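You operate a simulated robot arm through the tools that you are given. There is no shell and no other tool.

The job below is to be done with a simulated two-armed robot. You get a single attempt, and the scene is never put back.

TASK
Put the flat grey box from the desk top on the top of the board bench. Then take the black box from the desk top and leave it on the top of the orange bench mat. Then take the blue tape roll and put it on the orange striped plate. Then take the small blue tin and put it on the top of the white panel. Then fetch the white filter frame and set it on top of the orange case. Then take the lid off the grey tub and lay it down on the top of the repair bench. Then put the cream cartridge on the top of the work mat. Then open the bottom drawer. Do these in the order given. Set down upright: small blue tin, white filter frame, cream cartridge.

Only the result counts: the job must be done as asked and must still hold three seconds after the hand-in. Knocking over, shifting, dropping, spilling or breaking anything else fails it. A push-on lid holds only when it is set on centred and level and pressed home; a screw cap is set on level and turned clockwise until tight.

THE ROBOT
Two 7-joint arms with two-finger grippers on one trunk, on a base that moves. Base frame: it is fixed to the floor where the robot stands at the start and does not move with it; the origin is under the middle of the robot, x ahead of it, y to its left, z up. Units: m, rad, N and s.
The left shoulder is at the start at [0.082, 0.216, 1.269], the right one opposite. With the tool pointing down near the work surface each hand reaches from about 0.3 to 0.86 m from the robot's upright axis, wherever it stands, measured 20 degrees to its own side. Places, roughly: black box (9x8x5 cm) [1.7, -0.3, 0.9]; blue tape roll (5x5x3 cm) [3, -0.5, 1.3]; bottom drawer [-1.3, -4, 0.9]; cream cartridge (4x4x9 cm) [-2.1, -3.5, 0.9]; flat grey box [1.75, -0.5, 0.75]; grey tub [-1, -3.75, 1]; orange case (16x15x3 cm) [0.8, -2.5, 0.9]; orange striped plate (6x6x2 cm) [1.8, -3.5, 0.8]; small blue tin (4x5x7 cm) [3.1, -0.6, 1.3]; top of the board bench [1.4, -4.4, 0.8]; top of the orange bench mat [-2, -3.3, 0.9]; top of the white panel (18x15 cm) [0.12, -1.78, 0.46]; top of the work mat [-0.9, -4, 0.9]; white filter frame (15x9x15 cm) [3.3, -0.7, 1.3]. Payload 3.43 kg a hand.
The tool frame of a hand sits at the grasp point between the pads (the TCP): z along the fingers, y along the line on which they close. The tips reach 0.02 m beyond it. The gripper opens to 0.124 m; its body begins 0.093 m behind the TCP.
Orientation is told as [roll, pitch, yaw] about the base's x, y, z axes, in that order, counted from this pose: with the fingers straight down and closing along the base's y, the tool's x points along the base's -x, its y along +y and its z along -z.

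THE INTERFACE
- The arms move only by the tool play_rows. It takes "left_motion", "right_motion" or both (then of equal length, played together; a hand with none holds still); each is a list of rows, each an object of numbers (a shift or turn left out is 0, a gripper value left out holds the last): "dx", "dy", "dz": the shift along the tool's x, y, z in m; "wx", "wy", "wz": the turn, a rotation vector about the tool's x, y, z in degrees; "jaw": the gripper command, from -1 (shut) to 1 (fully open), values between in proportion. In form: [{"dx": .., "dy": .., "dz": .., "wx": .., "wy": .., "wz": .., "jaw": ..}, ...]. A call has 1 to 20 rows; each row is the pose to reach, as a shift and turn from the pose commanded when the call began, along the tool's axes at that moment. A row lasts 0.2 s, in which the tool goes at most 0.05 m and 0.15 rad; a call with a longer step from one row to the next is refused whole, and so is a gripper value outside its range. Where a pose cannot be reached the arm comes as near as it can. A force on the tool above 40 N (or 10 N above the force at the start of the call, whichever is more), or a blocked arm, ends the call early, and 0.2 s more pass. Each finger travels about 0.072 m/s and halts on what it meets, pressing with about 42 N; the grip force reading is that of the motor and also rises with nothing between the fingers. The clock runs only during rows and for 0.2 s after the last one: add rows that repeat a pose to give the fingers time. It gives the time, the measured TCP pose, the force on the tool (base axes), the opening and the grip force at its end, in the units of the frame above (readings bear some noise), with the torque about the TCP (base axes, N m) and any sound that the robot's microphone picked up.
- Cameras (640 x 400 px; columns grow to the right, rows downward): "scene" is now at [0.2111, 0.0053, 1.4293]; the picture's right is [0.06, -1.00, 0.00], its down [-0.64, -0.04, -0.77] and it looks along [0.77, 0.05, -0.64] (base axes); focal length 277 px, centre (320, 200). "left" rides on the left gripper at [0.082, -0.014, -0.14] in its tool frame; the picture's right is [0.17, 0.99, 0.00], its down [-0.83, 0.14, -0.54] and it looks along [-0.53, 0.09, 0.84] (tool axes); focal length 243 px, centre (320, 200). "right" rides on the right gripper at [0.082, 0.014, -0.14] in its tool frame; the picture's right is [-0.17, 0.99, 0.00], its down [-0.83, -0.14, -0.54] and it looks along [-0.53, -0.09, 0.84] (tool axes); focal length 243 px, centre (320, 200). There is no depth. A picture from a camera that has moved, and an enlarged one, comes with that camera's place and axes in the base frame and with its lens.
- camera(camera): a new picture of that camera. It takes no simulated time.
- lift_body(by): moves the trunk up (or, below 0, down) by that many m; the arms and the scene camera ride with it, the base frame stays. It gives what a move gives, with no picture.
- roll_base(legs): drives the robot by 1 to 6 legs, each [ahead, left, turn to the left] in m, m and rad, along the robot's own axes; the way and the turn of a leg run together, so that a leg with both is an arc; at most 1.5 m and 3.142 rad a leg. The arms and the cameras ride along, it lands a little off, and it stops where it bumps. It gives what a move gives.
- aim_head(pan, tilt): turns the head with the scene camera to pan (to the left, within 1.396 rad either way) and tilt (down, from -0.506 to 1.204), counted from straight ahead of the robot (the tilt from the chest, where the trunk bows). It gives what a move gives.
- zoom(camera, box): a new picture of the part [left, top, right, bottom] of that camera's present view, enlarged. It takes no simulated time.
- sign_off(): hands the job in; it is judged then, once.

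Places have to be worked out from the pictures, the camera data and where the tool is seen. Open the grippers and draw the arms clear of the work before you hand the job in, unless the task says otherwise.

The tools are called as name(argument=value, ...) on one line, values as JSON. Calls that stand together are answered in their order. play_rows: Moves the arms, as the interface text tells. Its arguments: {"type":"object","properties":{"left_motion":{"type":"array","items":{"type":"object","properties":{"dx":{"type":"number"},"dy":{"type":"number"},"dz":{"type":"number"},"wx":{"type":"number"},"wy":{"type":"number"},"wz":{"type":"number"},"jaw":{"type":"number"}}}},"right_motion":{"type":"array","items":{"type":"object","properties":{"dx":{"type":"number"},"dy":{"type":"number"},"dz":{"type":"number"},"wx":{"type":"number"},"wy":{"type":"number"},"wz":{"type":"number"},"jaw":{"type":"number"}}}}},"required":[]} The other tools are called the same way: lift_body (by) moves the trunk up or down; roll_base (legs) drives the base; aim_head (pan, tilt) turns the head that bears the scene camera; camera (camera) takes a picture; zoom (camera, box) takes an enlarged picture of a part of a camera's view; sign_off () hands the job in.

At the start:

```text
time_s: 0.0
left_position: [0.5803, 0.2689, 1.0715]
left_tool_rot: [-0.001, 0.0, 0.001]
left_force: [-0.3, 0.3, -0.1]
left_moment: [-0.01, 0.02, -0.01]
left_grip_width: 0.1239
left_grasp_force: 0.1
right_position: [0.5488, -0.2377, 1.0879]
right_tool_rot: [0.001, 0.0, -0.001]
right_force: [-1.3, 0.2, -0.1]
right_moment: [0.02, -0.02, 0.0]
right_grip_width: 0.1239
right_grasp_force: 0.0
trunk travel left (down, up): [-0.425, 0.166]
robot x, y, heading: [0.001, 0.002, -0.0]
head pan, tilt (commanded): [0.059, 0.691]
```

scene: 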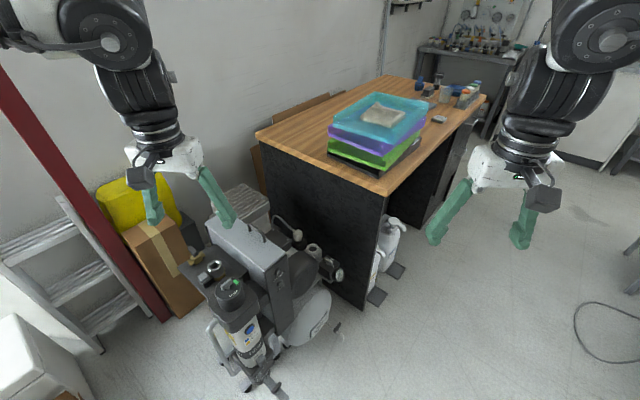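
right: 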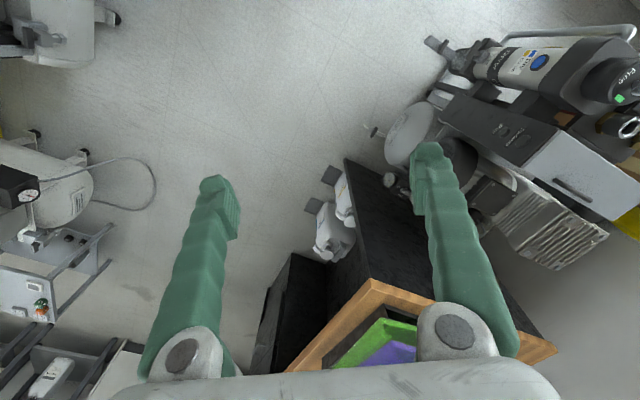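
left: 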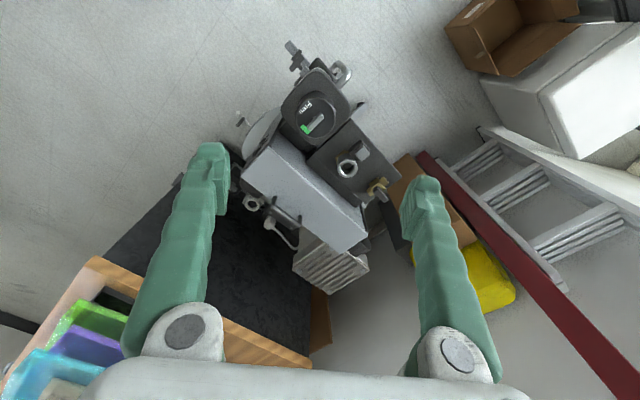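

I start by looking around with the head camera to learn the room before moving anything.

aim_head(pan=-0.3, tilt=0.35)

camera(camera="scene")

```text
time_s: 0.8
left_position: [0.5805, 0.269, 1.073]
left_tool_rot: [0.001, 0.0, 0.0]
left_force: [-0.1, -0.5, 0.0]
left_moment: [0.05, -0.01, 0.01]
left_grip_width: 0.1242
left_grasp_force: 0.0
right_position: [0.5484, -0.2395, 1.0877]
right_tool_rot: [0.0, 0.0, -0.001]
right_force: [-0.1, -0.1, 0.1]
right_moment: [-0.01, -0.02, 0.03]
right_grip_width: 0.1239
right_grasp_force: 0.0
trunk travel left (down, up): [-0.425, 0.166]
robot x, y, heading: [-0.0007, -0.0016, -0.003]
head pan, tilt (commanded): [-0.3, 0.351]
```

```text
taken
camera scene: at [0.2149, -0.0272, 1.4599], right [-0.29, -0.96, 0.0], down [-0.33, 0.1, -0.94], along [0.9, -0.28, -0.34], focal length 277 px, centre (320, 200)
```

scene: 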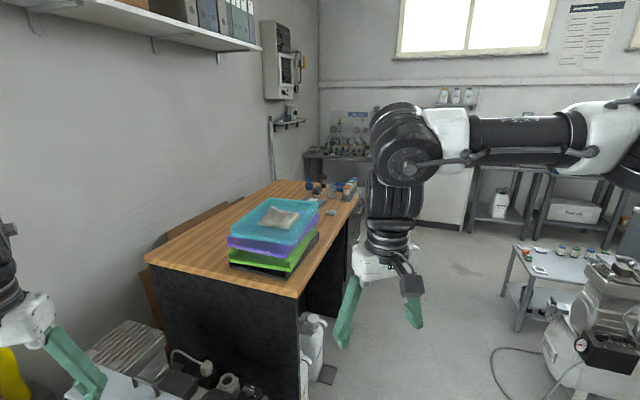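

The desk with trays is ahead; small things lie at its far right corner. I zoom in there and pan further right.

zoom(camera="scene", box=[220, 100, 380, 200])

zoom(camera="scene", box=[400, 60, 640, 210])

aim_head(pan=-1.3, tilt=0.4)

camera(camera="scene")

```text
4.00 times, centred on (300, 150) of scene
camera zoom: at [0.2149, -0.0272, 1.4599], right [-0.29, -0.96, 0.0], down [-0.33, 0.1, -0.94], along [0.9, -0.28, -0.34], focal length 1109 px, centre (400, 400)
```

zoom: 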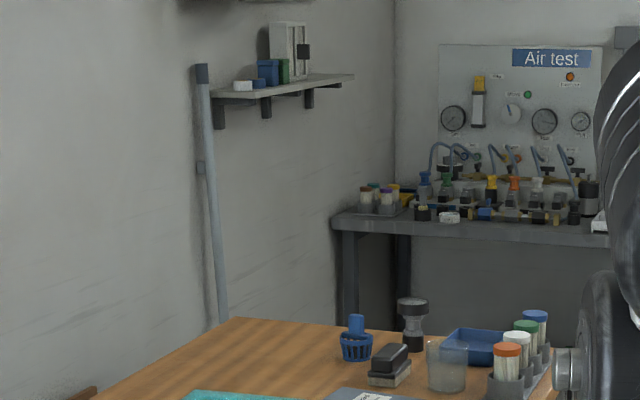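

```text
2.67 times, centred on (520, 135) of scene
camera zoom: at [0.2149, -0.0272, 1.4599], right [-0.29, -0.96, 0.0], down [-0.33, 0.1, -0.94], along [0.9, -0.28, -0.34], focal length 739 px, centre (-213, 373)
```

zoom: 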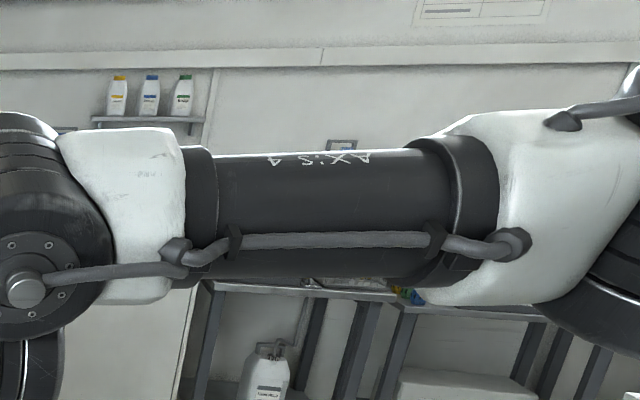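

```text
time_s: 2.1
left_position: [0.5794, 0.2697, 1.0718]
left_tool_rot: [0.001, 0.0, -0.001]
left_force: [-0.3, 0.0, 0.0]
left_moment: [0.01, 0.03, -0.01]
left_grip_width: 0.1241
left_grasp_force: 0.0
right_position: [0.5484, -0.2387, 1.086]
right_tool_rot: [0.0, 0.0, 0.0]
right_force: [0.3, -0.4, -0.8]
right_moment: [0.03, 0.01, 0.0]
right_grip_width: 0.1241
right_grasp_force: 0.0
trunk travel left (down, up): [-0.425, 0.166]
robot x, y, heading: [-0.001, -0.0002, 0.0]
head pan, tilt (commanded): [-1.3, 0.4]
```

```text
taken
camera scene: at [0.1508, -0.089, 1.4554], right [-0.96, -0.27, 0.0], down [-0.1, 0.37, -0.92], along [0.25, -0.89, -0.39], focal length 277 px, centre (320, 200)
```

scene: 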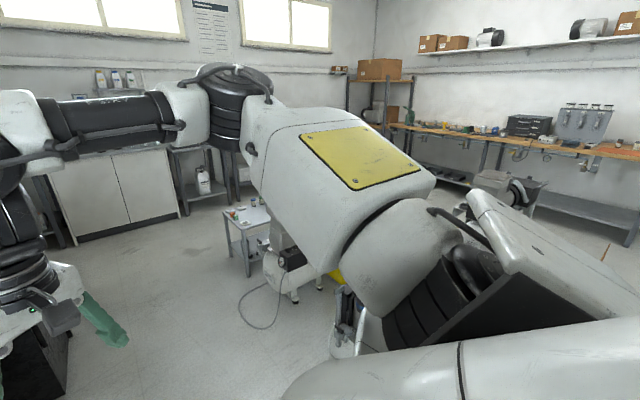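

The room is large with benches along the walls. I look left as well to check what is around the robot before I turn it.

aim_head(pan=1.2, tilt=0.5)

camera(camera="scene")

aim_head(pan=-0.5, tilt=0.9)

camera(camera="scene")

```text
time_s: 4.4
left_position: [0.5807, 0.2685, 1.072]
left_tool_rot: [0.001, -0.001, -0.001]
left_force: [0.3, 1.3, 0.4]
left_moment: [-0.01, 0.0, 0.0]
left_grip_width: 0.1239
left_grasp_force: 0.0
right_position: [0.5487, -0.2392, 1.0861]
right_tool_rot: [0.0, 0.001, -0.001]
right_force: [-0.2, -0.8, -0.3]
right_moment: [-0.03, -0.02, -0.01]
right_grip_width: 0.1238
right_grasp_force: 0.0
trunk travel left (down, up): [-0.425, 0.166]
robot x, y, heading: [-0.003, -0.0005, 0.0]
head pan, tilt (commanded): [1.201, 0.499]
```

```text
taken
camera scene: at [0.1589, 0.085, 1.4463], right [0.93, -0.36, 0.0], down [-0.17, -0.45, -0.88], along [0.32, 0.82, -0.48], focal length 277 px, centre (320, 200)
```

scene: 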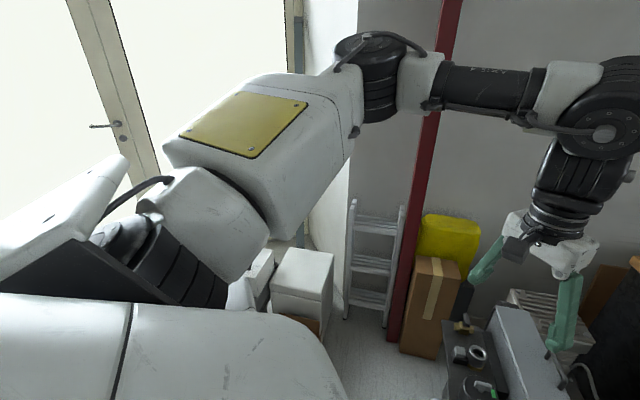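

```text
time_s: 6.1
left_position: [0.5796, 0.2696, 1.0717]
left_tool_rot: [0.0, 0.001, -0.002]
left_force: [1.1, 0.2, -0.5]
left_moment: [-0.02, 0.02, -0.05]
left_grip_width: 0.124
left_grasp_force: 0.0
right_position: [0.5474, -0.2392, 1.0872]
right_tool_rot: [0.0, -0.001, -0.001]
right_force: [-0.4, -0.2, 0.1]
right_moment: [-0.03, 0.04, -0.01]
right_grip_width: 0.1238
right_grasp_force: 0.0
trunk travel left (down, up): [-0.425, 0.166]
robot x, y, heading: [-0.0, -0.0001, 0.001]
head pan, tilt (commanded): [-0.499, 0.901]
```

```text
taken
camera scene: at [0.1923, -0.0359, 1.4124], right [-0.48, -0.88, 0.0], down [-0.69, 0.37, -0.62], along [0.55, -0.3, -0.78], focal length 277 px, centre (320, 200)
```

scene: 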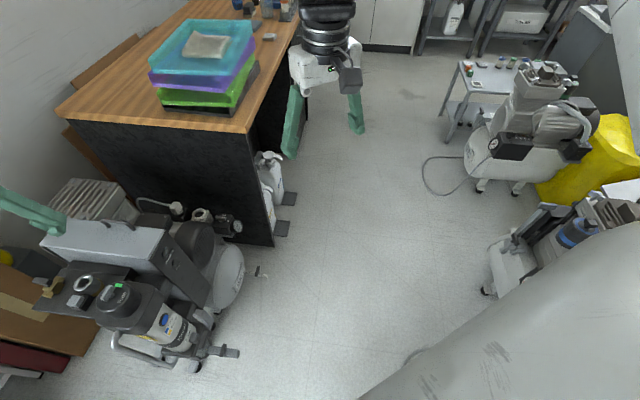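

The floor to the right is clear. I turn the base right in place to see the rest of the room.

roll_base(legs=[[0, 0, -0.7]])

aim_head(pan=0.0, tilt=0.5)

camera(camera="scene")

aim_head(pan=0.4, tilt=0.5)

camera(camera="scene")

```text
time_s: 9.0
left_position: [0.617, -0.1685, 1.0714]
left_tool_rot: [-0.001, 0.0, -0.704]
left_force: [0.7, -0.3, -0.4]
left_moment: [-0.02, 0.0, 0.0]
left_grip_width: 0.1239
left_grasp_force: 0.1
right_position: [0.2649, -0.5359, 1.0881]
right_tool_rot: [0.001, 0.002, -0.703]
right_force: [0.2, 0.0, -0.3]
right_moment: [-0.03, -0.04, -0.01]
right_grip_width: 0.1236
right_grasp_force: 0.0
trunk travel left (down, up): [-0.425, 0.166]
robot x, y, heading: [0.0005, 0.0004, -0.707]
head pan, tilt (commanded): [-0.499, 0.901]
```

```text
time_s: 10.0
left_position: [0.6169, -0.1695, 1.0723]
left_tool_rot: [0.0, 0.001, -0.703]
left_force: [-0.2, -0.4, 0.0]
left_moment: [0.02, -0.01, -0.01]
left_grip_width: 0.1241
left_grasp_force: 0.1
right_position: [0.2633, -0.5357, 1.0869]
right_tool_rot: [0.0, -0.002, -0.703]
right_force: [0.1, 0.5, -0.2]
right_moment: [-0.01, -0.02, 0.04]
right_grip_width: 0.124
right_grasp_force: 0.1
trunk travel left (down, up): [-0.425, 0.166]
robot x, y, heading: [-0.0005, 0.0029, -0.708]
head pan, tilt (commanded): [0.0, 0.499]
```

```text
taken
camera scene: at [0.1654, -0.1403, 1.4462], right [-0.65, -0.76, 0.0], down [-0.37, 0.31, -0.88], along [0.67, -0.57, -0.48], focal length 277 px, centre (320, 200)
```

scene: 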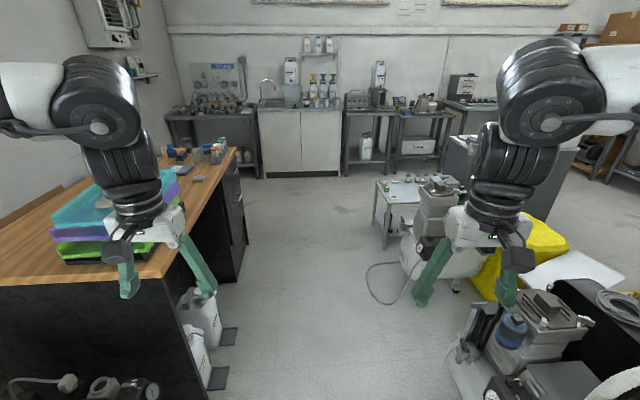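

```text
time_s: 10.8
left_position: [0.6169, -0.1699, 1.0712]
left_tool_rot: [0.0, 0.0, -0.702]
left_force: [0.9, -0.1, 0.0]
left_moment: [0.05, 0.01, 0.03]
left_grip_width: 0.124
left_grasp_force: 0.0
right_position: [0.2633, -0.5374, 1.0875]
right_tool_rot: [-0.001, 0.001, -0.702]
right_force: [0.3, -0.2, -0.5]
right_moment: [0.02, 0.01, -0.01]
right_grip_width: 0.1241
right_grasp_force: 0.1
trunk travel left (down, up): [-0.425, 0.166]
robot x, y, heading: [-0.0011, 0.0006, -0.7]
head pan, tilt (commanded): [0.4, 0.499]
```

```text
taken
camera scene: at [0.1829, -0.1087, 1.4463], right [-0.3, -0.95, 0.0], down [-0.46, 0.14, -0.88], along [0.84, -0.26, -0.48], focal length 277 px, centre (320, 200)
```

scene: 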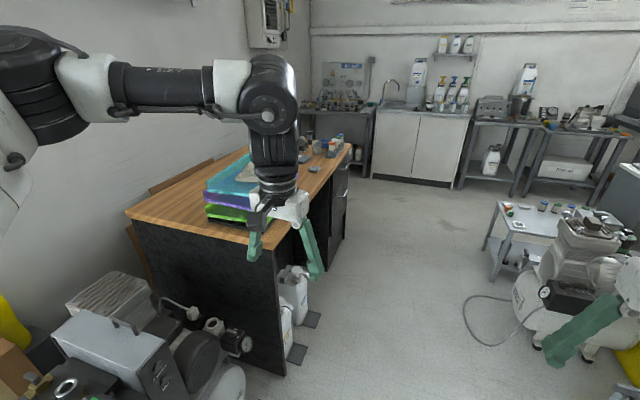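

The desk edge runs at about -33° to the base frame and the shelf with the tin, tape and filter frame is on the wall past the desk. I raise the trunk a bit, drive along the desk's free side and turn to face it.

lift_body(by=0.1)

roll_base(legs=[[0, 0, 0.11], [1.2, -0.15, 0]])

camera(camera="scene")

```text
time_s: 12.2
left_position: [0.6167, -0.1698, 1.1704]
left_tool_rot: [-0.001, 0.004, -0.702]
left_force: [-0.1, -0.5, 0.1]
left_moment: [-0.02, -0.03, -0.04]
left_grip_width: 0.1239
left_grasp_force: 0.0
right_position: [0.2635, -0.5364, 1.1846]
right_tool_rot: [0.0, 0.003, -0.704]
right_force: [0.5, -0.1, 0.1]
right_moment: [0.03, 0.04, 0.01]
right_grip_width: 0.1239
right_grasp_force: 0.1
trunk travel left (down, up): [-0.525, 0.066]
robot x, y, heading: [0.0017, 0.0031, -0.701]
head pan, tilt (commanded): [0.4, 0.499]
```

```text
time_s: 20.3
left_position: [1.5352, -0.8929, 1.1727]
left_tool_rot: [0.001, 0.0, -0.596]
left_force: [0.0, -0.6, -0.1]
left_moment: [0.01, 0.02, 0.0]
left_grip_width: 0.1238
left_grasp_force: 0.0
right_position: [1.2237, -1.2971, 1.1879]
right_tool_rot: [-0.001, -0.003, -0.597]
right_force: [-0.3, -0.5, 0.6]
right_moment: [0.01, -0.01, 0.04]
right_grip_width: 0.1237
right_grasp_force: 0.2
trunk travel left (down, up): [-0.525, 0.066]
robot x, y, heading: [0.9039, -0.7926, -0.598]
head pan, tilt (commanded): [0.4, 0.499]
```

```text
taken
camera scene: at [1.0578, -0.8527, 1.561], right [-0.2, -0.98, 0.0], down [-0.47, 0.09, -0.88], along [0.86, -0.17, -0.48], focal length 277 px, centre (320, 200)
```

scene: 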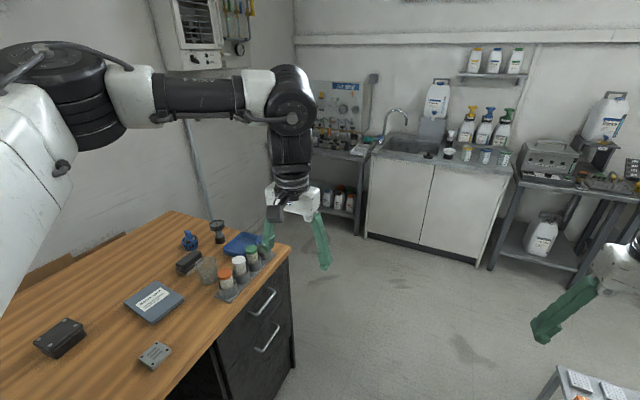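

I see the desk items: a black box, a labelled flat grey case and a smaller flat grey box near the edge. I zoom in to tell which is the flat grey box.

zoom(camera="scene", box=[0, 200, 320, 400])

zoom(camera="scene", box=[100, 270, 220, 390])

camera(camera="left")

```text
2.00 times, centred on (160, 300) of scene
camera zoom: at [1.0578, -0.8527, 1.561], right [-0.2, -0.98, 0.0], down [-0.47, 0.09, -0.88], along [0.86, -0.17, -0.48], focal length 555 px, centre (640, 0)
```

zoom: 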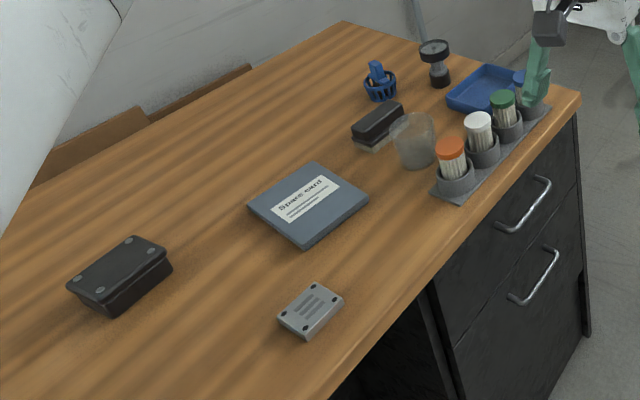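

```text
3.33 times, centred on (160, 330) of scene
camera zoom: at [1.0578, -0.8527, 1.561], right [-0.2, -0.98, 0.0], down [-0.47, 0.09, -0.88], along [0.86, -0.17, -0.48], focal length 924 px, centre (853, -233)
```

zoom: 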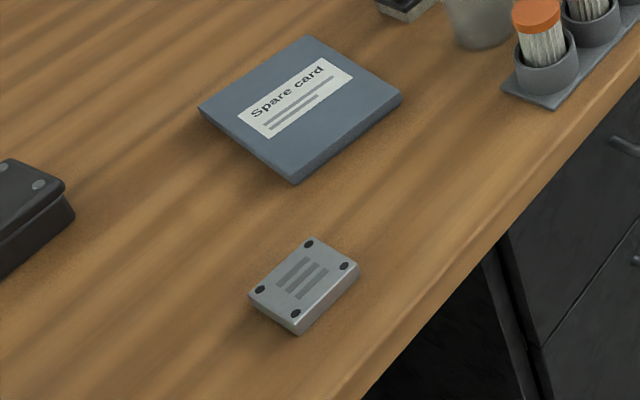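

```text
taken
camera left: at [1.4601, -0.8591, 1.3134], right [0.42, 0.91, 0.0], down [0.77, -0.35, 0.54], along [0.49, -0.23, -0.84], focal length 243 px, centre (320, 200)
```

left: 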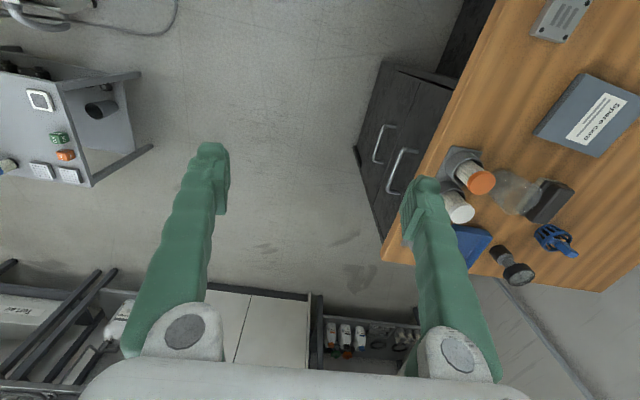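

Triangulating head and left-hand views puts the desk top at z≈0.84 and the slate-grey "Spare card" box at about (1.77, -0.46), matching the hint better than the small screw-cornered box at (1.58, -0.51). I drive on a little and turn to face the desk.

roll_base(legs=[[0.3, 0.0, 0], [0, 0, 1.571]])

aim_head(pan=0.0, tilt=0.75)

camera(camera="scene")

camera(camera="right")

```text
time_s: 28.0
left_position: [1.2417, -0.3259, 1.1727]
left_tool_rot: [0.0, 0.0, 0.994]
left_force: [0.1, 0.3, 0.2]
left_moment: [-0.04, 0.01, 0.0]
left_grip_width: 0.124
left_grasp_force: 0.0
right_position: [1.65, -0.6299, 1.1878]
right_tool_rot: [-0.001, -0.001, 0.994]
right_force: [0.1, -0.6, 0.4]
right_moment: [-0.03, 0.0, -0.01]
right_grip_width: 0.1242
right_grasp_force: 0.1
trunk travel left (down, up): [-0.525, 0.066]
robot x, y, heading: [1.1517, -0.9567, 0.99]
head pan, tilt (commanded): [0.4, 0.499]
```

```text
time_s: 28.9
left_position: [1.2415, -0.3263, 1.1719]
left_tool_rot: [-0.001, 0.0, 0.995]
left_force: [0.0, 0.1, 0.4]
left_moment: [0.04, 0.03, -0.03]
left_grip_width: 0.1238
left_grasp_force: 0.0
right_position: [1.6496, -0.6292, 1.1876]
right_tool_rot: [-0.002, -0.001, 0.995]
right_force: [0.7, 0.1, 0.2]
right_moment: [0.03, 0.0, -0.01]
right_grip_width: 0.1239
right_grasp_force: 0.0
trunk travel left (down, up): [-0.525, 0.066]
robot x, y, heading: [1.1462, -0.9607, 0.998]
head pan, tilt (commanded): [0.0, 0.75]
```

```text
taken
camera scene: at [1.2379, -0.8235, 1.539], right [0.84, -0.54, 0.0], down [-0.37, -0.57, -0.73], along [0.4, 0.61, -0.68], focal length 277 px, centre (320, 200)
```

scene: 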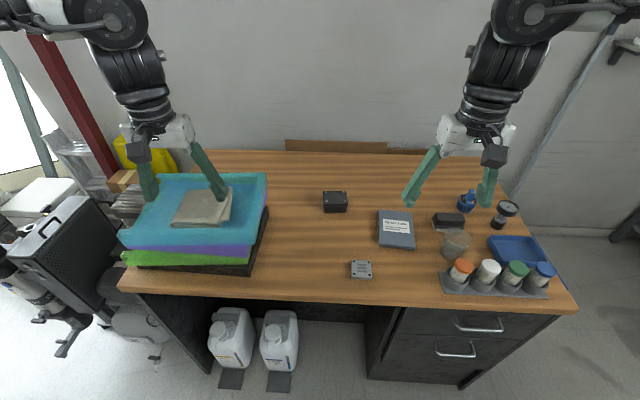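

```text
taken
camera right: at [1.593, -0.6902, 1.3273], right [-0.74, 0.68, 0.0], down [0.57, 0.62, 0.54], along [0.37, 0.4, -0.84], focal length 243 px, centre (320, 200)
```

right: 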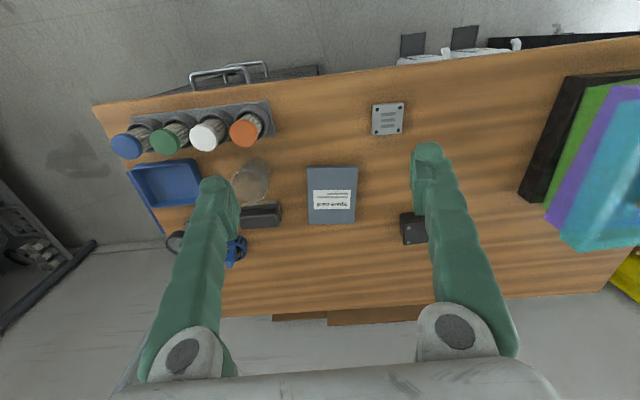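

Now the view is clear: the flat box is centred near (1.772, -0.457) with its long side about 48° in the base frame and ~0.11 m wide. I move the open right hand above it and align the closing direction with its short side.

play_rows(right_motion=[{"dx": -0.035, "dy": -0.0015, "dz": 0.022, "wz": 2, "jaw": 1}, {"dx": -0.07, "dy": -0.003, "dz": 0.045, "wz": 4}, {"dx": -0.105, "dy": -0.0045, "dz": 0.068, "wz": 6}, {"dx": -0.14, "dy": -0.006, "dz": 0.091, "wz": 8}, {"dx": -0.175, "dy": -0.0075, "dz": 0.114, "wz": 10}, {"dx": -0.211, "dy": -0.009, "dz": 0.1376, "wz": 10}, {"dx": -0.211, "dy": -0.009, "dz": 0.1376, "wz": 10}, {"dx": -0.211, "dy": -0.009, "dz": 0.1376, "wz": 10}])

camera(camera="right")

camera(camera="scene")

```text
time_s: 30.7
left_position: [1.2396, -0.3236, 1.1714]
left_tool_rot: [0.0, -0.001, 0.997]
left_force: [-0.8, 0.4, 0.5]
left_moment: [0.0, -0.02, -0.03]
left_grip_width: 0.1242
left_grasp_force: 0.2
right_position: [1.7571, -0.469, 1.0618]
right_tool_rot: [-0.001, -0.001, 0.82]
right_force: [0.1, 0.1, -0.5]
right_moment: [-0.03, -0.05, -0.02]
right_grip_width: 0.1239
right_grasp_force: 0.1
right hand out of reach, approached as far as the arm can: row 6, 7, 8
trunk travel left (down, up): [-0.525, 0.066]
robot x, y, heading: [1.1505, -0.9558, 0.994]
head pan, tilt (commanded): [0.0, 0.75]
```

```text
taken
camera right: at [1.6922, -0.5193, 1.2023], right [-0.61, 0.79, 0.0], down [0.67, 0.51, 0.54], along [0.43, 0.33, -0.84], focal length 243 px, centre (320, 200)
```

right: 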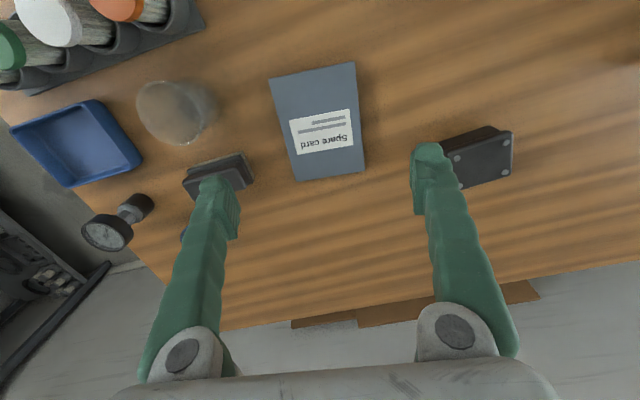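

```text
taken
camera scene: at [1.236, -0.8216, 1.5389], right [0.84, -0.55, 0.0], down [-0.37, -0.57, -0.73], along [0.4, 0.61, -0.68], focal length 277 px, centre (320, 200)
```

scene: 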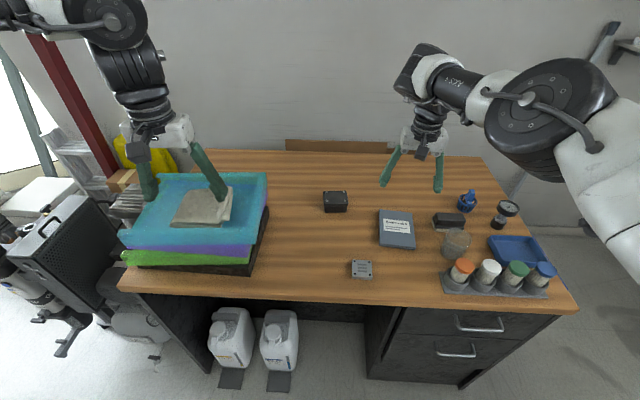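

The hand reached its limit about 2 cm short, so the base must come closer. I first tilt the head fully down to see how much room the base has to the desk and the bottle feet.

aim_head(pan=0.0, tilt=1.2)

camera(camera="scene")

```text
time_s: 31.6
left_position: [1.241, -0.3254, 1.1725]
left_tool_rot: [0.001, 0.001, 0.993]
left_force: [0.6, -0.5, 0.1]
left_moment: [0.01, 0.03, 0.04]
left_grip_width: 0.124
left_grasp_force: 0.1
right_position: [1.7605, -0.4707, 1.0627]
right_tool_rot: [0.001, -0.002, 0.818]
right_force: [0.9, 0.1, -0.6]
right_moment: [-0.01, 0.04, -0.03]
right_grip_width: 0.124
right_grasp_force: 0.0
trunk travel left (down, up): [-0.525, 0.066]
robot x, y, heading: [1.1477, -0.9637, 0.993]
head pan, tilt (commanded): [0.0, 1.201]
```

```text
taken
camera scene: at [1.2237, -0.8465, 1.5073], right [0.84, -0.55, 0.0], down [-0.51, -0.78, -0.36], along [0.2, 0.3, -0.93], focal length 277 px, centre (320, 200)
```

scene: 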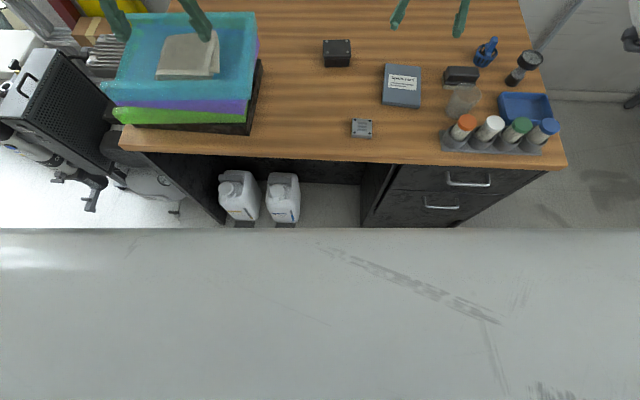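

The chest hides the base, so I creep forward only 0.1 m (still ~0.41 m from axis to desk edge) and check the reported pose.

roll_base(legs=[[0.1, 0, 0]])

aim_head(pan=0.0, tilt=0.8)

camera(camera="right")

```text
time_s: 32.9
left_position: [1.2953, -0.2411, 1.173]
left_tool_rot: [0.002, -0.003, 0.993]
left_force: [-0.4, -0.1, 0.1]
left_moment: [0.0, 0.0, -0.01]
left_grip_width: 0.1242
left_grasp_force: 0.0
right_position: [1.8158, -0.3877, 1.0633]
right_tool_rot: [0.002, -0.004, 0.82]
right_force: [0.0, -0.2, 0.0]
right_moment: [-0.02, 0.0, 0.0]
right_grip_width: 0.1241
right_grasp_force: 0.1
trunk travel left (down, up): [-0.525, 0.066]
robot x, y, heading: [1.2045, -0.8745, 0.988]
head pan, tilt (commanded): [0.0, 1.201]
```

```text
time_s: 33.7
left_position: [1.2967, -0.239, 1.1726]
left_tool_rot: [0.0, 0.0, 0.993]
left_force: [-0.6, 0.7, 0.6]
left_moment: [-0.03, -0.02, -0.02]
left_grip_width: 0.1241
left_grasp_force: 0.1
right_position: [1.8159, -0.3853, 1.0615]
right_tool_rot: [0.003, -0.002, 0.818]
right_force: [-0.7, 0.5, -0.2]
right_moment: [0.01, 0.0, 0.02]
right_grip_width: 0.1238
right_grasp_force: 0.1
trunk travel left (down, up): [-0.525, 0.066]
robot x, y, heading: [1.2028, -0.8741, 0.993]
head pan, tilt (commanded): [0.0, 0.799]
```

```text
taken
camera right: at [1.7503, -0.4356, 1.2019], right [-0.61, 0.8, 0.0], down [0.67, 0.51, 0.54], along [0.43, 0.33, -0.84], focal length 243 px, centre (320, 200)
```

right: 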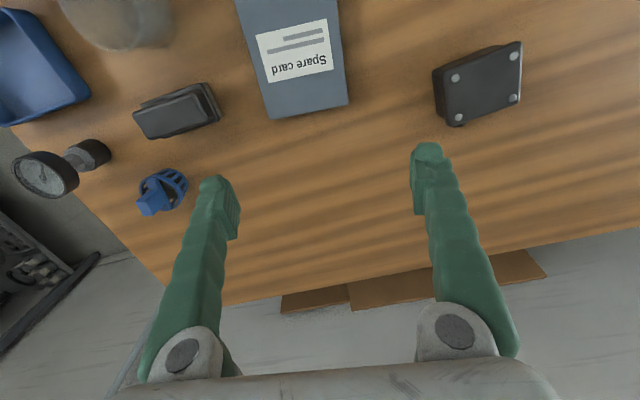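

The base moved freely. I shift the hand back over the box centre and lower it to about z=0.93 for a close look.

play_rows(right_motion=[{"dx": 0.03, "dy": -0.005, "dz": 0.0}, {"dx": 0.06, "dy": -0.01, "dz": 0.02}, {"dx": 0.0826, "dy": -0.0141, "dz": 0.05}, {"dx": 0.0826, "dy": -0.0141, "dz": 0.09}, {"dx": 0.0826, "dy": -0.0141, "dz": 0.13}, {"dx": 0.0826, "dy": -0.0141, "dz": 0.13}, {"dx": 0.0826, "dy": -0.0141, "dz": 0.13}])

camera(camera="right")

camera(camera="scene")

```text
time_s: 35.3
left_position: [1.2968, -0.2397, 1.1717]
left_tool_rot: [0.001, -0.001, 0.992]
left_force: [-0.6, 0.3, 1.0]
left_moment: [-0.02, 0.01, -0.01]
left_grip_width: 0.1238
left_grasp_force: 0.0
right_position: [1.7706, -0.4546, 0.9328]
right_tool_rot: [0.002, -0.002, 0.818]
right_force: [-0.2, 0.6, 0.5]
right_moment: [-0.01, 0.01, 0.0]
right_grip_width: 0.1237
right_grasp_force: 0.0
trunk travel left (down, up): [-0.525, 0.066]
robot x, y, heading: [1.206, -0.867, 0.994]
head pan, tilt (commanded): [0.0, 0.799]
```

```text
taken
camera right: at [1.7055, -0.505, 1.0735], right [-0.61, 0.8, 0.0], down [0.67, 0.51, 0.54], along [0.43, 0.33, -0.84], focal length 243 px, centre (320, 200)
```

right: 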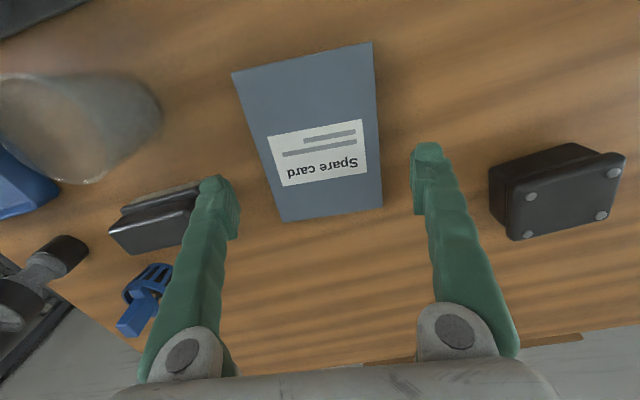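

```text
taken
camera scene: at [1.2931, -0.7401, 1.535], right [0.84, -0.55, 0.0], down [-0.39, -0.6, -0.7], along [0.38, 0.58, -0.72], focal length 277 px, centre (320, 200)
```

scene: 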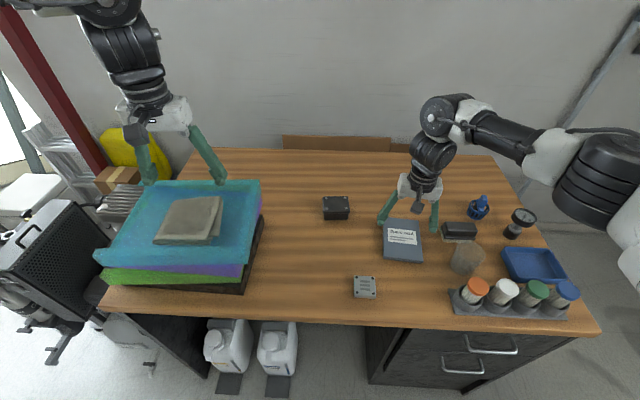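

The box is centred between the fingers (about 1.5 mm off) with ~6 mm clearance each side. I lower to TCP z≈0.867, tips just over the desk, without closing yet.

play_rows(right_motion=[{"dx": 0.0, "dy": -0.0015, "dz": 0.02}, {"dx": 0.0, "dy": -0.0015, "dz": 0.04}, {"dx": 0.0, "dy": -0.0015, "dz": 0.055}, {"dx": 0.0, "dy": -0.0015, "dz": 0.064}, {"dx": 0.0, "dy": -0.0015, "dz": 0.064}])

camera(camera="right")

```text
time_s: 36.5
left_position: [1.2983, -0.2397, 1.1728]
left_tool_rot: [-0.001, 0.001, 0.993]
left_force: [0.5, -0.1, -0.5]
left_moment: [0.0, 0.01, 0.0]
left_grip_width: 0.1242
left_grasp_force: 0.1
right_position: [1.7736, -0.458, 0.8679]
right_tool_rot: [0.003, -0.002, 0.816]
right_force: [0.5, 0.1, 0.6]
right_moment: [-0.02, 0.01, 0.01]
right_grip_width: 0.1241
right_grasp_force: 0.1
trunk travel left (down, up): [-0.525, 0.066]
robot x, y, heading: [1.2025, -0.8732, 0.991]
head pan, tilt (commanded): [0.0, 0.799]
```

```text
taken
camera right: at [1.7068, -0.5075, 1.0079], right [-0.61, 0.8, 0.0], down [0.67, 0.51, 0.54], along [0.43, 0.33, -0.84], focal length 243 px, centre (320, 200)
```

right: 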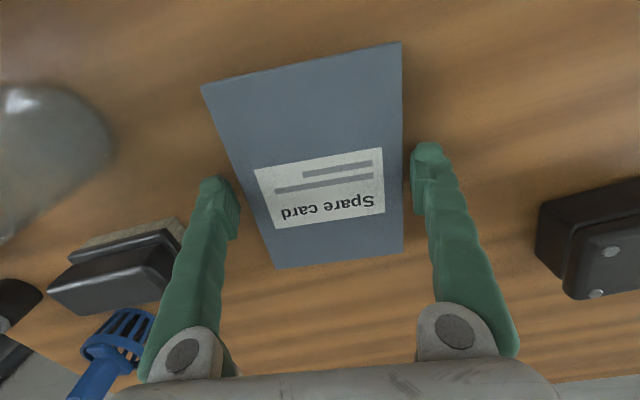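

The fingers straddle the box evenly. I go down 5 mm more, close gently and check the grip.

play_rows(right_motion=[{"dz": 0.005}, {"dz": 0.005, "jaw": 0.4}, {"dz": 0.005, "jaw": 0.4}, {"dz": 0.005, "jaw": 0.4}])

camera(camera="right")

```text
time_s: 37.5
left_position: [1.2975, -0.2399, 1.1725]
left_tool_rot: [-0.001, 0.001, 0.993]
left_force: [-0.1, 0.2, -0.4]
left_moment: [0.04, 0.01, 0.02]
left_grip_width: 0.1239
left_grasp_force: 0.0
right_position: [1.7727, -0.456, 0.8622]
right_tool_rot: [0.0, -0.002, 0.818]
right_force: [-0.7, 0.7, 0.8]
right_moment: [0.05, 0.0, 0.06]
right_grip_width: 0.1103
right_grasp_force: 41.9
trunk travel left (down, up): [-0.525, 0.066]
robot x, y, heading: [1.2051, -0.8702, 0.995]
head pan, tilt (commanded): [0.0, 0.799]
```

```text
taken
camera right: at [1.7062, -0.5068, 1.0033], right [-0.61, 0.79, 0.0], down [0.67, 0.51, 0.54], along [0.43, 0.33, -0.84], focal length 243 px, centre (320, 200)
```

right: 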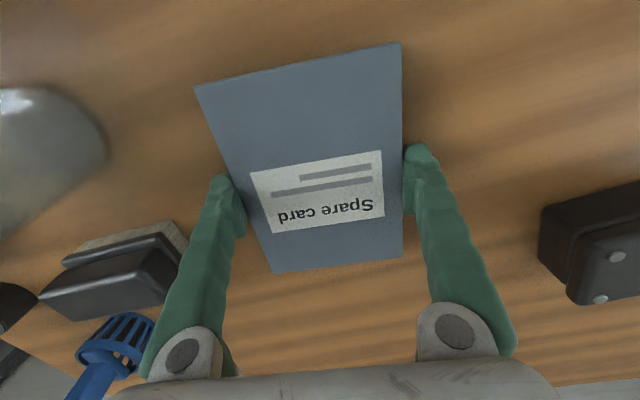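

Grip holds at 0.110 m. I lift the box straight up 0.2 m and check it hangs level.

play_rows(right_motion=[{"dz": -0.02, "jaw": 0.2}, {"dz": -0.05}, {"dz": -0.09}, {"dz": -0.13}, {"dz": -0.17}, {"dz": -0.2}, {"dz": -0.2}])

camera(camera="right")

camera(camera="scene")

```text
time_s: 39.1
left_position: [1.2979, -0.2396, 1.1711]
left_tool_rot: [-0.001, 0.0, 0.994]
left_force: [-0.4, 0.7, 0.2]
left_moment: [0.01, 0.03, 0.0]
left_grip_width: 0.1239
left_grasp_force: 0.1
right_position: [1.7693, -0.4595, 1.0611]
right_tool_rot: [0.002, 0.0, 0.817]
right_force: [0.4, 0.1, -1.8]
right_moment: [-0.04, 0.0, 0.04]
right_grip_width: 0.11
right_grasp_force: 42.4
trunk travel left (down, up): [-0.525, 0.066]
robot x, y, heading: [1.2078, -0.8738, 0.994]
head pan, tilt (commanded): [0.0, 0.799]
```

```text
taken
camera right: at [1.7032, -0.5082, 1.202], right [-0.61, 0.8, 0.0], down [0.67, 0.51, 0.54], along [0.43, 0.33, -0.84], focal length 243 px, centre (320, 200)
```

right: 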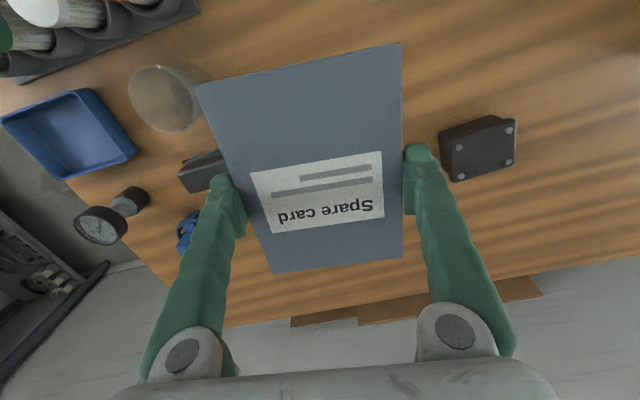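

```text
taken
camera scene: at [1.2932, -0.7396, 1.5348], right [0.84, -0.55, 0.0], down [-0.39, -0.6, -0.7], along [0.38, 0.58, -0.72], focal length 277 px, centre (320, 200)
```

scene: 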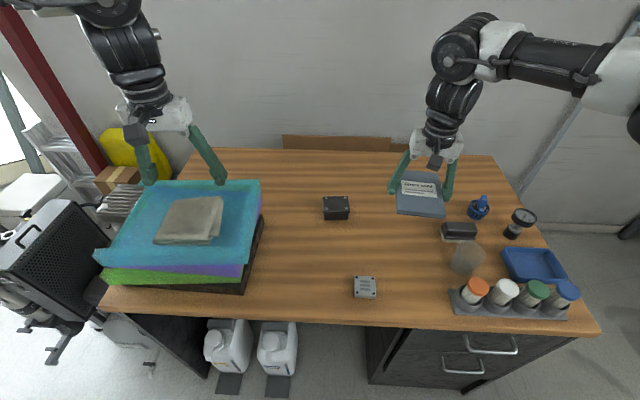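

The box is held firmly. I retract the right hand towards the body, back off a little, turn right along the desk and drive past its end.

play_rows(right_motion=[{"dx": 0.035, "dy": -0.006, "dz": -0.01}, {"dx": 0.07, "dy": -0.012, "dz": -0.02}, {"dx": 0.105, "dy": -0.018, "dz": -0.03}, {"dx": 0.14, "dy": -0.024, "dz": -0.04}, {"dx": 0.148, "dy": -0.026, "dz": -0.05}])

roll_base(legs=[[-0.1, 0, 0], [0, 0, -1.58], [1.25, 0, 0]])

aim_head(pan=-0.9, tilt=0.5)

camera(camera="scene")

```text
time_s: 40.3
left_position: [1.2972, -0.24, 1.1721]
left_tool_rot: [0.001, 0.001, 0.995]
left_force: [-0.5, 0.6, -0.4]
left_moment: [-0.01, -0.01, 0.02]
left_grip_width: 0.1239
left_grasp_force: 0.1
right_position: [1.6889, -0.5839, 1.1134]
right_tool_rot: [0.003, 0.0, 0.82]
right_force: [0.5, -0.6, -0.9]
right_moment: [-0.01, 0.01, -0.01]
right_grip_width: 0.1101
right_grasp_force: 41.9
trunk travel left (down, up): [-0.525, 0.066]
robot x, y, heading: [1.2111, -0.8718, 0.991]
head pan, tilt (commanded): [0.0, 0.799]
```

```text
time_s: 54.2
left_position: [2.8515, -1.7008, 1.1717]
left_tool_rot: [0.0, -0.002, -0.564]
left_force: [-0.7, -0.9, -0.3]
left_moment: [-0.01, 0.01, 0.02]
left_grip_width: 0.1239
left_grasp_force: 0.0
right_position: [2.5122, -2.0965, 1.115]
right_tool_rot: [0.002, -0.002, -0.741]
right_force: [-0.2, -0.4, -1.8]
right_moment: [0.02, -0.02, -0.01]
right_grip_width: 0.1093
right_grasp_force: 42.5
trunk travel left (down, up): [-0.525, 0.066]
robot x, y, heading: [2.216, -1.6199, -0.559]
head pan, tilt (commanded): [0.0, 0.799]
```

```text
time_s: 55.4
left_position: [2.8528, -1.701, 1.1717]
left_tool_rot: [-0.001, 0.0, -0.565]
left_force: [-0.1, 0.1, -0.3]
left_moment: [0.01, 0.0, -0.01]
left_grip_width: 0.1242
left_grasp_force: 0.0
right_position: [2.5137, -2.0965, 1.1146]
right_tool_rot: [0.001, -0.002, -0.74]
right_force: [0.4, 0.2, -0.7]
right_moment: [0.02, -0.03, 0.0]
right_grip_width: 0.1091
right_grasp_force: 41.8
trunk travel left (down, up): [-0.525, 0.066]
robot x, y, heading: [2.2181, -1.6186, -0.573]
head pan, tilt (commanded): [-0.901, 0.499]
```

```text
taken
camera scene: at [2.2931, -1.7498, 1.5609], right [-0.99, -0.1, 0.0], down [-0.05, 0.48, -0.88], along [0.09, -0.87, -0.48], focal length 277 px, centre (320, 200)
```

scene: 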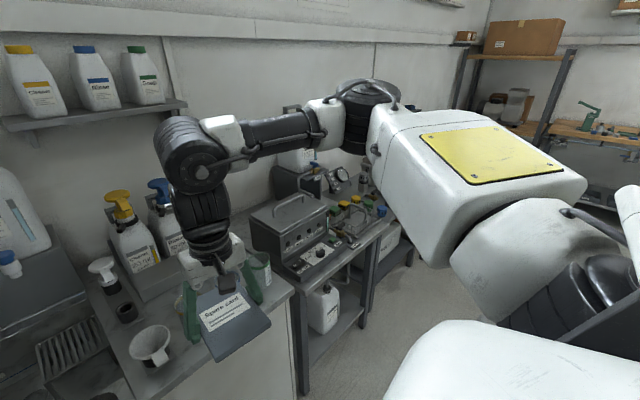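

The drive landed as planned beside the sink cabinet. I turn right to face down the aisle along the far-wall benches and look.

roll_base(legs=[[0, 0, -1.6]])

aim_head(pan=0.0, tilt=0.45)

camera(camera="scene")

aim_head(pan=0.5, tilt=0.45)

camera(camera="scene")

aim_head(pan=-0.6, tilt=0.55)

camera(camera="scene")

```text
time_s: 61.1
left_position: [2.1155, -2.248, 1.1721]
left_tool_rot: [0.002, 0.0, -2.17]
left_force: [-0.9, -0.5, -0.2]
left_moment: [-0.01, -0.02, -0.01]
left_grip_width: 0.1242
left_grasp_force: 0.0
right_position: [1.7296, -1.8968, 1.1151]
right_tool_rot: [0.002, -0.001, -2.341]
right_force: [-0.3, -0.4, -1.0]
right_moment: [0.01, -0.01, -0.04]
right_grip_width: 0.1092
right_grasp_force: 41.9
trunk travel left (down, up): [-0.525, 0.066]
robot x, y, heading: [2.2167, -1.6166, -2.167]
head pan, tilt (commanded): [-0.901, 0.499]
```

```text
time_s: 62.4
left_position: [2.1149, -2.2487, 1.1721]
left_tool_rot: [0.0, 0.001, -2.169]
left_force: [-0.2, -0.5, 0.0]
left_moment: [-0.02, 0.0, 0.03]
left_grip_width: 0.1237
left_grasp_force: 0.1
right_position: [1.7307, -1.898, 1.1139]
right_tool_rot: [0.003, 0.0, -2.342]
right_force: [0.9, -0.2, -1.5]
right_moment: [0.02, 0.02, 0.0]
right_grip_width: 0.1094
right_grasp_force: 42.0
trunk travel left (down, up): [-0.525, 0.066]
robot x, y, heading: [2.2192, -1.6161, -2.169]
head pan, tilt (commanded): [0.0, 0.45]
```

```text
taken
camera scene: at [2.1216, -1.758, 1.5654], right [-0.83, 0.56, 0.0], down [0.25, 0.36, -0.9], along [-0.51, -0.74, -0.44], focal length 277 px, centre (320, 200)
```

scene: 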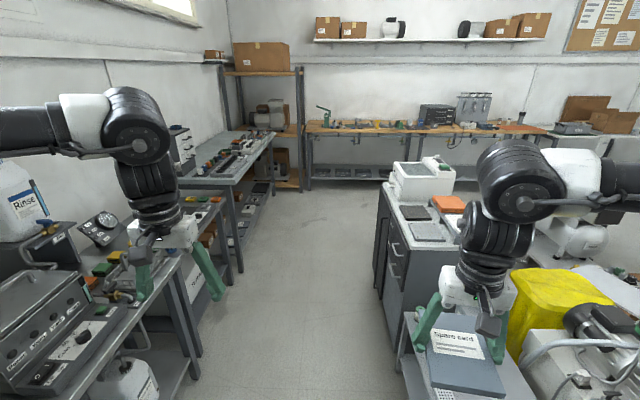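

```text
time_s: 63.3
left_position: [2.1134, -2.2485, 1.1711]
left_tool_rot: [0.0, -0.001, -2.168]
left_force: [1.0, 0.4, 0.9]
left_moment: [-0.01, 0.01, 0.0]
left_grip_width: 0.124
left_grasp_force: 0.1
right_position: [1.7297, -1.8971, 1.1138]
right_tool_rot: [0.002, 0.0, -2.341]
right_force: [0.7, -0.6, -2.3]
right_moment: [0.02, -0.04, 0.03]
right_grip_width: 0.1092
right_grasp_force: 41.9
trunk travel left (down, up): [-0.525, 0.066]
robot x, y, heading: [2.2181, -1.6147, -2.17]
head pan, tilt (commanded): [0.499, 0.45]
```

```text
taken
camera scene: at [2.1643, -1.7735, 1.5654], right [-1.0, 0.1, 0.0], down [0.04, 0.43, -0.9], along [-0.09, -0.9, -0.44], focal length 277 px, centre (320, 200)
```

scene: 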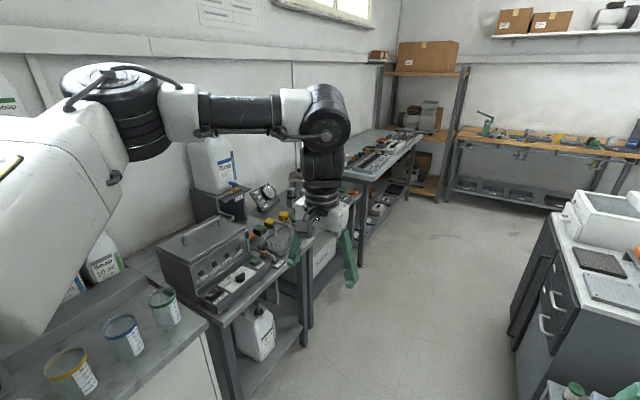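

```text
time_s: 64.6
left_position: [2.1132, -2.2482, 1.1727]
left_tool_rot: [0.0, 0.0, -2.169]
left_force: [0.7, 0.3, -0.5]
left_moment: [0.01, 0.04, 0.03]
left_grip_width: 0.1241
left_grasp_force: 0.1
right_position: [1.7289, -1.8979, 1.1138]
right_tool_rot: [0.002, -0.002, -2.342]
right_force: [0.7, -0.4, -0.7]
right_moment: [0.01, 0.01, 0.03]
right_grip_width: 0.1091
right_grasp_force: 42.2
trunk travel left (down, up): [-0.525, 0.066]
robot x, y, heading: [2.2205, -1.6186, -2.165]
head pan, tilt (commanded): [-0.6, 0.55]
```

```text
taken
camera scene: at [2.0898, -1.7148, 1.5563], right [-0.37, 0.93, 0.0], down [0.49, 0.19, -0.85], along [-0.79, -0.31, -0.52], focal length 277 px, centre (320, 200)
```

scene: 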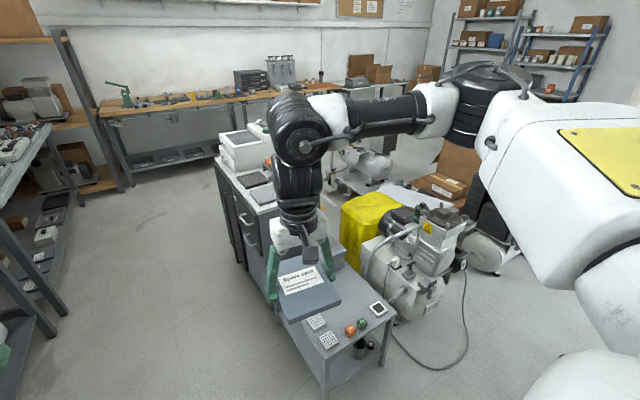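

I see the aisle: far-wall benches on the left (third one holds circuit boards = board bench), island with cabinet on the right. I centre in the aisle and drive forward, then look at the bench tops on the left.

roll_base(legs=[[0, 0.13, 0], [1.5, 0, 0]])

aim_head(pan=0.6, tilt=0.6)

camera(camera="scene")

aim_head(pan=0.0, tilt=0.4)

camera(camera="scene")

```text
time_s: 75.7
left_position: [1.3742, -3.53, 1.1731]
left_tool_rot: [0.0, 0.001, -2.183]
left_force: [-0.5, 0.3, -0.3]
left_moment: [-0.04, 0.04, 0.0]
left_grip_width: 0.1241
left_grasp_force: 0.1
right_position: [0.9942, -3.1718, 1.1145]
right_tool_rot: [0.001, -0.002, -2.361]
right_force: [0.3, -0.8, 0.0]
right_moment: [-0.01, 0.01, 0.01]
right_grip_width: 0.1088
right_grasp_force: 41.6
trunk travel left (down, up): [-0.525, 0.066]
robot x, y, heading: [1.4885, -2.897, -2.181]
head pan, tilt (commanded): [-0.6, 0.55]
```

```text
time_s: 77.0
left_position: [1.3734, -3.5292, 1.1721]
left_tool_rot: [-0.001, -0.001, -2.186]
left_force: [-0.6, 0.1, 0.8]
left_moment: [-0.03, 0.0, -0.01]
left_grip_width: 0.1242
left_grasp_force: 0.1
right_position: [0.9932, -3.1718, 1.1138]
right_tool_rot: [0.001, -0.002, -2.36]
right_force: [0.5, 0.1, -2.0]
right_moment: [0.02, -0.01, 0.0]
right_grip_width: 0.1089
right_grasp_force: 41.9
trunk travel left (down, up): [-0.525, 0.066]
robot x, y, heading: [1.4859, -2.9034, -2.185]
head pan, tilt (commanded): [0.6, 0.6]
```

```text
taken
camera scene: at [1.4409, -3.0517, 1.5518], right [-1.0, 0.01, 0.0], down [0.01, 0.56, -0.83], along [-0.01, -0.82, -0.56], focal length 277 px, centre (320, 200)
```

scene: 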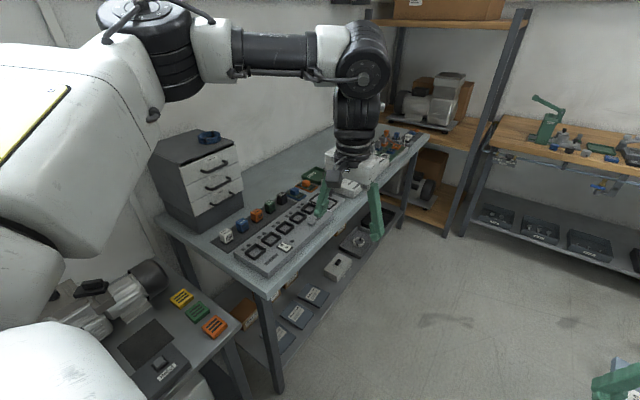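

```text
time_s: 78.0
left_position: [1.3739, -3.5289, 1.1722]
left_tool_rot: [0.0, -0.002, -2.186]
left_force: [-0.6, 0.9, -0.4]
left_moment: [0.0, 0.01, -0.03]
left_grip_width: 0.1241
left_grasp_force: 0.1
right_position: [0.996, -3.1711, 1.1147]
right_tool_rot: [0.001, -0.003, -2.36]
right_force: [0.6, -0.7, -0.9]
right_moment: [0.0, 0.0, 0.01]
right_grip_width: 0.1092
right_grasp_force: 42.1
trunk travel left (down, up): [-0.525, 0.066]
robot x, y, heading: [1.49, -2.8981, -2.186]
head pan, tilt (commanded): [0.0, 0.4]
```

```text
taken
camera scene: at [1.389, -3.039, 1.57], right [-0.82, 0.58, 0.0], down [0.22, 0.32, -0.92], along [-0.53, -0.75, -0.39], focal length 277 px, centre (320, 200)
```

scene: 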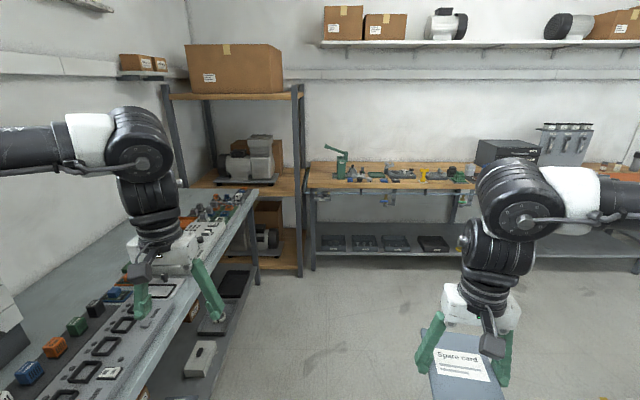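

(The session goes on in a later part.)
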